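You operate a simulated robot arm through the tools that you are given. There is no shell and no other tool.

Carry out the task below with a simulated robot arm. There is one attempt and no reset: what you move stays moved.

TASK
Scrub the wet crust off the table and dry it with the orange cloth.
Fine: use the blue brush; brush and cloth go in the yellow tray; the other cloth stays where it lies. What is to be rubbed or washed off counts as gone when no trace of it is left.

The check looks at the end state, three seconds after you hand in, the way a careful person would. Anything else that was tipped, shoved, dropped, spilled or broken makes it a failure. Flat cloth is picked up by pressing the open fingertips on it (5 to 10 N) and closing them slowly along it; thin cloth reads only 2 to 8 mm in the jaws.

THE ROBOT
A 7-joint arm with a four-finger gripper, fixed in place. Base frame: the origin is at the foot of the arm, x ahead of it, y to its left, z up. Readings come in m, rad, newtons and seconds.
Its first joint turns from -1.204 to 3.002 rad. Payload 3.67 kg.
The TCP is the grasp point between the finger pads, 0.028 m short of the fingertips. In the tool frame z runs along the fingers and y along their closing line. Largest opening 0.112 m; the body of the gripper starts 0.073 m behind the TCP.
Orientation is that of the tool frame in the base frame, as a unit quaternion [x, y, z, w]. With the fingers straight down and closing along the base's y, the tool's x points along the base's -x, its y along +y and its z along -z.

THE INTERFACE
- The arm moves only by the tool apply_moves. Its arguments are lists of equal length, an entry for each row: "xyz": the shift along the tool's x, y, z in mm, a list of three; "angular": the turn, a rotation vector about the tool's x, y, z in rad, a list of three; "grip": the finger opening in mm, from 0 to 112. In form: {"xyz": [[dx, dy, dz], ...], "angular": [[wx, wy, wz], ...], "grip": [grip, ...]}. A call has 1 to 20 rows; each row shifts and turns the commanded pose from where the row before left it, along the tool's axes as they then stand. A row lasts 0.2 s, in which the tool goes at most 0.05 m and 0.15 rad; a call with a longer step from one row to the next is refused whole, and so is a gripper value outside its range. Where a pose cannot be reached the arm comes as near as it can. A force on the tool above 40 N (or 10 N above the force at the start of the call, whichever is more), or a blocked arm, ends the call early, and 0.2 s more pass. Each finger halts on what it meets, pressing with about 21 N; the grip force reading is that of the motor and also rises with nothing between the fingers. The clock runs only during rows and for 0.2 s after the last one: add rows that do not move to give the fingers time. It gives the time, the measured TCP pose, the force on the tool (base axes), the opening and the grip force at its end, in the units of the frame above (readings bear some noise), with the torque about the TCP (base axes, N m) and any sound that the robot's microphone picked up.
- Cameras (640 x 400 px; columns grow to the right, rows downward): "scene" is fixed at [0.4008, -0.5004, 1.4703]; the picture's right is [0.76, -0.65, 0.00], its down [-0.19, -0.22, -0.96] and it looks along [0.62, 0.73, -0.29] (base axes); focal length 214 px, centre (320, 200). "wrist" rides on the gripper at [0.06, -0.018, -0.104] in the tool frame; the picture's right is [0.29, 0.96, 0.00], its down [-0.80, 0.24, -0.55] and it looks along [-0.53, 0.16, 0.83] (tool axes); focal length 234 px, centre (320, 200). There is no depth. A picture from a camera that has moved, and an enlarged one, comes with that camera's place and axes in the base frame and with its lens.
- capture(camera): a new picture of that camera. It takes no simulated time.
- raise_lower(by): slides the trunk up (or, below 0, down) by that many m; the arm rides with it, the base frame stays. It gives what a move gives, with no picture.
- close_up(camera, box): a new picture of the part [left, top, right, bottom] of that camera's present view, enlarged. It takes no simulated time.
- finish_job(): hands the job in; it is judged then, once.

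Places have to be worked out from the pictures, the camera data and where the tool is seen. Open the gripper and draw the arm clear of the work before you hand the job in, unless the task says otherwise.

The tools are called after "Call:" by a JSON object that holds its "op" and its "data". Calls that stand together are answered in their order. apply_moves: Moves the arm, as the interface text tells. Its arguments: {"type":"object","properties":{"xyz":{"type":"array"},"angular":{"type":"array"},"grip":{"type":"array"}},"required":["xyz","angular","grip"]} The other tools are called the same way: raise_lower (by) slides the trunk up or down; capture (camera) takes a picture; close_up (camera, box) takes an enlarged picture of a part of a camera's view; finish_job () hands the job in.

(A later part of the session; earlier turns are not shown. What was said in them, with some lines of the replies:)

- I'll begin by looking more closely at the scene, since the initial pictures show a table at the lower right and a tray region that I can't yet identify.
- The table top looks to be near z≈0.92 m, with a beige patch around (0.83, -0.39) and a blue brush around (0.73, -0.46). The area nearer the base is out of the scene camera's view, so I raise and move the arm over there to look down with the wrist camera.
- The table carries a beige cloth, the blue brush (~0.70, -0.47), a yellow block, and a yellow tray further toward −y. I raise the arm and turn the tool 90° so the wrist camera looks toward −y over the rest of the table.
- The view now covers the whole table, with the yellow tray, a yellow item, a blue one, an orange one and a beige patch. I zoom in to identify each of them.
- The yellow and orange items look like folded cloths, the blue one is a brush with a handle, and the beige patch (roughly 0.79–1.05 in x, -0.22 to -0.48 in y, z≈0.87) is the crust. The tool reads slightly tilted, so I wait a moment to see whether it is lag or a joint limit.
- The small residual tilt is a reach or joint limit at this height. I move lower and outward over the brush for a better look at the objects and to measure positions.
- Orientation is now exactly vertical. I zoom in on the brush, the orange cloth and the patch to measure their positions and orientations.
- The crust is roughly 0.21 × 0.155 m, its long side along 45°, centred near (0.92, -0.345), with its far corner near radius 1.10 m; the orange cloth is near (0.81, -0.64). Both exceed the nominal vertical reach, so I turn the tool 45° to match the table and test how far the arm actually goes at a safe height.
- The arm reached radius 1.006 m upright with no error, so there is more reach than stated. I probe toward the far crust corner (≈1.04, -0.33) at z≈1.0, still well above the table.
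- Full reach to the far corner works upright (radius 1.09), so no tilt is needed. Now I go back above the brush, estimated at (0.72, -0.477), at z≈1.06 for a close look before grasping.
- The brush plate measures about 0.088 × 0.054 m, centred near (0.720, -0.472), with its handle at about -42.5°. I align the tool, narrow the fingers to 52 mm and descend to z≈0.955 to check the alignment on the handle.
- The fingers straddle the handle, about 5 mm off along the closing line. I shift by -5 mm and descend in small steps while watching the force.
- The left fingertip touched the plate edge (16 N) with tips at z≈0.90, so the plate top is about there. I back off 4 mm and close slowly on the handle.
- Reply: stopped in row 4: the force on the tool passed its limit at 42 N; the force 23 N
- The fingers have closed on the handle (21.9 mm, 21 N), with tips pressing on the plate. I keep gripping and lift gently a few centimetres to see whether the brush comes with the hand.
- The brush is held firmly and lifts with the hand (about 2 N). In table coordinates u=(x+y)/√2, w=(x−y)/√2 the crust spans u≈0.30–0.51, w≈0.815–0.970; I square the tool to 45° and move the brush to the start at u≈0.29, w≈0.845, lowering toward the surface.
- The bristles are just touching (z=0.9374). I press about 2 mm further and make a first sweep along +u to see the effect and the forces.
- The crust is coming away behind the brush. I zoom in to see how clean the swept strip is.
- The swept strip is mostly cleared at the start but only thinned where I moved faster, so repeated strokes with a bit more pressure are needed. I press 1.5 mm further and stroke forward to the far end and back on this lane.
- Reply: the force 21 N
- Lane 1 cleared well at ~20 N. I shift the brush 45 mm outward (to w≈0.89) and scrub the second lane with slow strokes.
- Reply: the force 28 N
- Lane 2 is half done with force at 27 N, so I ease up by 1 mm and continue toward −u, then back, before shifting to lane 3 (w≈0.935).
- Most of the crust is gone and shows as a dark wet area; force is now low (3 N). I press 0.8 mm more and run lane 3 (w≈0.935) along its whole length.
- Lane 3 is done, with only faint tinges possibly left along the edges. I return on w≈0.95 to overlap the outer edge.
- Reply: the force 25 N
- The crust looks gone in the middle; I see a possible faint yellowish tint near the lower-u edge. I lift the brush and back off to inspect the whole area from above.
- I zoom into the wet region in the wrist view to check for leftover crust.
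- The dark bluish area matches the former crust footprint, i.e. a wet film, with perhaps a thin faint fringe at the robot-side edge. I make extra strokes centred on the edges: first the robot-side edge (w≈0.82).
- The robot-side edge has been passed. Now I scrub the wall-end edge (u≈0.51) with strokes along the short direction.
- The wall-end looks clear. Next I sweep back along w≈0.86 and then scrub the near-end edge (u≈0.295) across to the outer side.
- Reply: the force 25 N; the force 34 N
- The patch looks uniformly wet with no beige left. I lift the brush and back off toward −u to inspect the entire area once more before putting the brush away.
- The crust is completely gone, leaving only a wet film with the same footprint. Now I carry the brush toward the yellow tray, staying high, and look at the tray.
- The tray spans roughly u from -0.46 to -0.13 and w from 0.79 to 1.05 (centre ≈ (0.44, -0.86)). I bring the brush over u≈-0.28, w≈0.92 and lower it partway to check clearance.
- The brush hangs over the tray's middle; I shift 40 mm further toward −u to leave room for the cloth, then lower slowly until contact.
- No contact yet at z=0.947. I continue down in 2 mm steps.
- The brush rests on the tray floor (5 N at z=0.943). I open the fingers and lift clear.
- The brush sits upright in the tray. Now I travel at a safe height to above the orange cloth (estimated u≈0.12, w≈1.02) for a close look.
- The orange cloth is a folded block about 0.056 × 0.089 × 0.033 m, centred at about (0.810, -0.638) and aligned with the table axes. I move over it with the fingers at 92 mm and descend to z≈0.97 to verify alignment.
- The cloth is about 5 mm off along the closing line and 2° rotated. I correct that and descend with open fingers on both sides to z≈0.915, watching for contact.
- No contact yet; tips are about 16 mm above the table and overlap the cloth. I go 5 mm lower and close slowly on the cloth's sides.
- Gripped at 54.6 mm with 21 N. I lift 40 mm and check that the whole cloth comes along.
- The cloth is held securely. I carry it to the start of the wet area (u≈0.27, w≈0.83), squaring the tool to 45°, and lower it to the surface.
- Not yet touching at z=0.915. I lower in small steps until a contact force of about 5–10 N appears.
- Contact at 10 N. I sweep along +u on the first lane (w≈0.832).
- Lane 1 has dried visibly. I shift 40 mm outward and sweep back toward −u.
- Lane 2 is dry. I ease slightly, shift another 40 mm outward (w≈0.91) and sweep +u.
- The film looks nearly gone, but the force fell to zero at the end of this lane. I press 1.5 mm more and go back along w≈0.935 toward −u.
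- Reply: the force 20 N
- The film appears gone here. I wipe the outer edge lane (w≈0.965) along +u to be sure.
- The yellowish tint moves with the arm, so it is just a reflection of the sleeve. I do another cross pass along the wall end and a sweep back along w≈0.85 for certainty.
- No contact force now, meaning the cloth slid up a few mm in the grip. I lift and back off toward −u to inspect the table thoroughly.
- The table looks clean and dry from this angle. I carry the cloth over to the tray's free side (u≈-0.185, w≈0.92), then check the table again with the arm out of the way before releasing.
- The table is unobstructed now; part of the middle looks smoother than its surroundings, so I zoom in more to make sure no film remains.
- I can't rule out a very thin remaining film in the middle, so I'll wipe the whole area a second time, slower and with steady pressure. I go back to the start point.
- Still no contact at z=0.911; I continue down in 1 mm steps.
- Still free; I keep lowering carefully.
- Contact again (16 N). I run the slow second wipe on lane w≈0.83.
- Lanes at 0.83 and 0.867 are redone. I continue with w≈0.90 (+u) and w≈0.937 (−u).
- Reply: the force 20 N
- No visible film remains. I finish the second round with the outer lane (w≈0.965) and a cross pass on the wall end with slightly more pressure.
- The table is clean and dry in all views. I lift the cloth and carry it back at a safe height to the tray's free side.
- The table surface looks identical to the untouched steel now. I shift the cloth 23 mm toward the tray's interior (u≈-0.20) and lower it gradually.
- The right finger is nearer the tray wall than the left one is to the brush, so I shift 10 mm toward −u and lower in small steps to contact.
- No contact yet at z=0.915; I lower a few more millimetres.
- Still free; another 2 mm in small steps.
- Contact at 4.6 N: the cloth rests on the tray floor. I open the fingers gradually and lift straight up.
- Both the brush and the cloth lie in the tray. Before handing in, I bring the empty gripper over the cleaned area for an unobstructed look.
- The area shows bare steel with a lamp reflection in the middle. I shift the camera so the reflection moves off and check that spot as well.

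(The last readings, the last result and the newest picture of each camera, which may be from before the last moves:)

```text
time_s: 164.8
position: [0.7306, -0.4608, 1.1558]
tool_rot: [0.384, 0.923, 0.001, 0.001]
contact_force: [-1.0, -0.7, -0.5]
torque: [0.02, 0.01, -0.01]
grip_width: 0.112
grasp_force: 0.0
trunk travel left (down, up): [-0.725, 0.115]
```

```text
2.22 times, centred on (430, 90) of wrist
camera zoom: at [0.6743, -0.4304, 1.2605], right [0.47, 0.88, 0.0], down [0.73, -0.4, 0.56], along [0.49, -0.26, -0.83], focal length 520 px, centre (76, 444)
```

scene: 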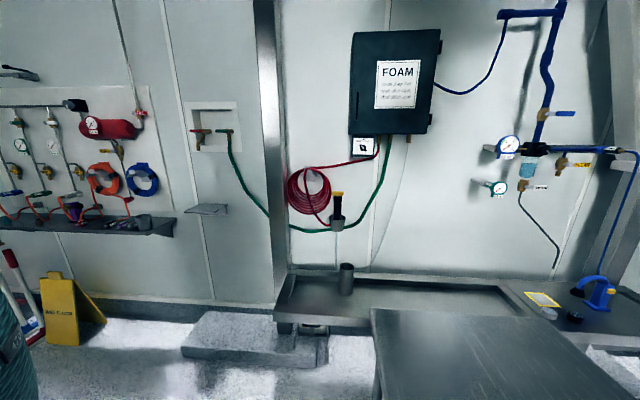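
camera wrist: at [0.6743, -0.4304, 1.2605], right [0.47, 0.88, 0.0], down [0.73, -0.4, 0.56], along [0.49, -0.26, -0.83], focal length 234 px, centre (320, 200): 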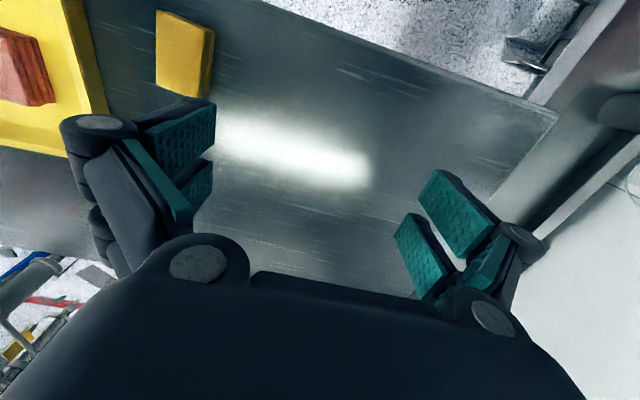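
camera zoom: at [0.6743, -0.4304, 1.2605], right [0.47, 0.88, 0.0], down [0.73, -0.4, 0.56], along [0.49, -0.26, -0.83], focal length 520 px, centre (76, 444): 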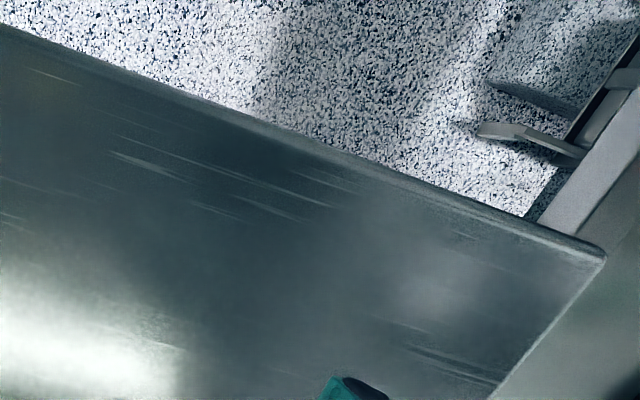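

The surface is clean bare steel everywhere, brush and cloth are in the tray, and the yellow cloth is untouched. I draw the arm back and up, clear of the work.

Call:
{"op": "apply_moves", "data": {"xyz": [[38, 16, -8], [38, 16, -8], [38, 16, -8], [38, 16, -8], [38, 16, -8], [38, 16, -8], [38, 16, -8], [38, 16, -8], [0, 0, 0], [0, 0, 0]], "angular": [[0, 0, 0], [0, 0, 0], [0, 0, 0], [0, 0, 0], [0, 0, 0], [0, 0, 0], [0, 0, 0], [0, 0, 0], [0, 0, 0], [0, 0, 0]], "grip": [112, 112, 112, 112, 112, 112, 112, 112, 112, 112]}}

Call:
{"op": "capture", "data": {"camera": "scene"}}

Call:
{"op": "capture", "data": {"camera": "wrist"}}

```text
time_s: 167.0
position: [0.6032, -0.1535, 1.2201]
tool_rot: [0.384, 0.924, 0.001, 0.001]
contact_force: [0.6, 0.3, 0.7]
torque: [0.0, -0.02, -0.02]
grip_width: 0.112
grasp_force: 0.0
trunk travel left (down, up): [-0.725, 0.115]
```

```text
taken
```

scene: 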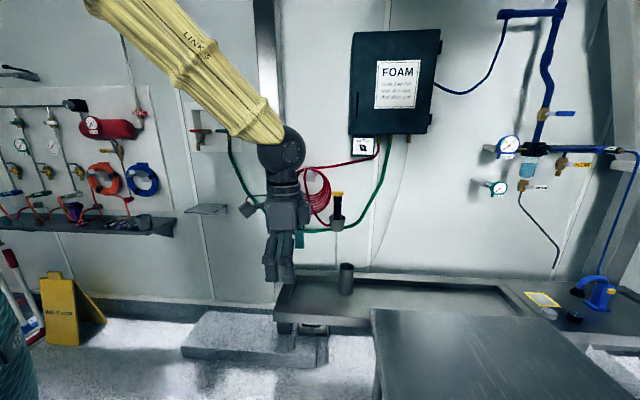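

```text
taken
camera wrist: at [0.5475, -0.1228, 1.3256], right [0.47, 0.88, 0.0], down [0.73, -0.39, 0.56], along [0.49, -0.26, -0.83], focal length 234 px, centre (320, 200)
```

wrist: 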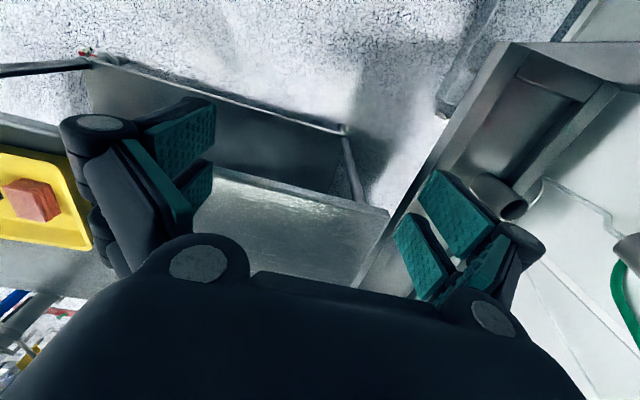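

The gripper is open and clear of the work, the table is clean and dry, and the brush and orange cloth are both in the yellow tray. The yellow cloth has not been moved, so I hand the job in.

Call:
{"op": "finish_job", "data": {}}

```text
The job is handed in.
```

I scrubbed the crust off the table with the blue brush and dried the spot with the orange cloth. I have handed the job in; I haven't seen the result of the check.

- **Table:** The last pictures show bare, dry steel with no beige crust or wet film left. I went over the edges again with the brush, and wiped the whole area twice because part of the middle looked smoother than the rest. The second wipe did not change that patch, so I took it to be the steel itself.
- **Tray:** The brush and the orange cloth are both lying in the yellow tray.
- **Other cloth:** I took this to be the folded yellow one. I did not touch it, and it is still where it was.
- **Arm:** The gripper is open and drawn back clear of the table.

I saw nothing tipped, dropped or spilled.
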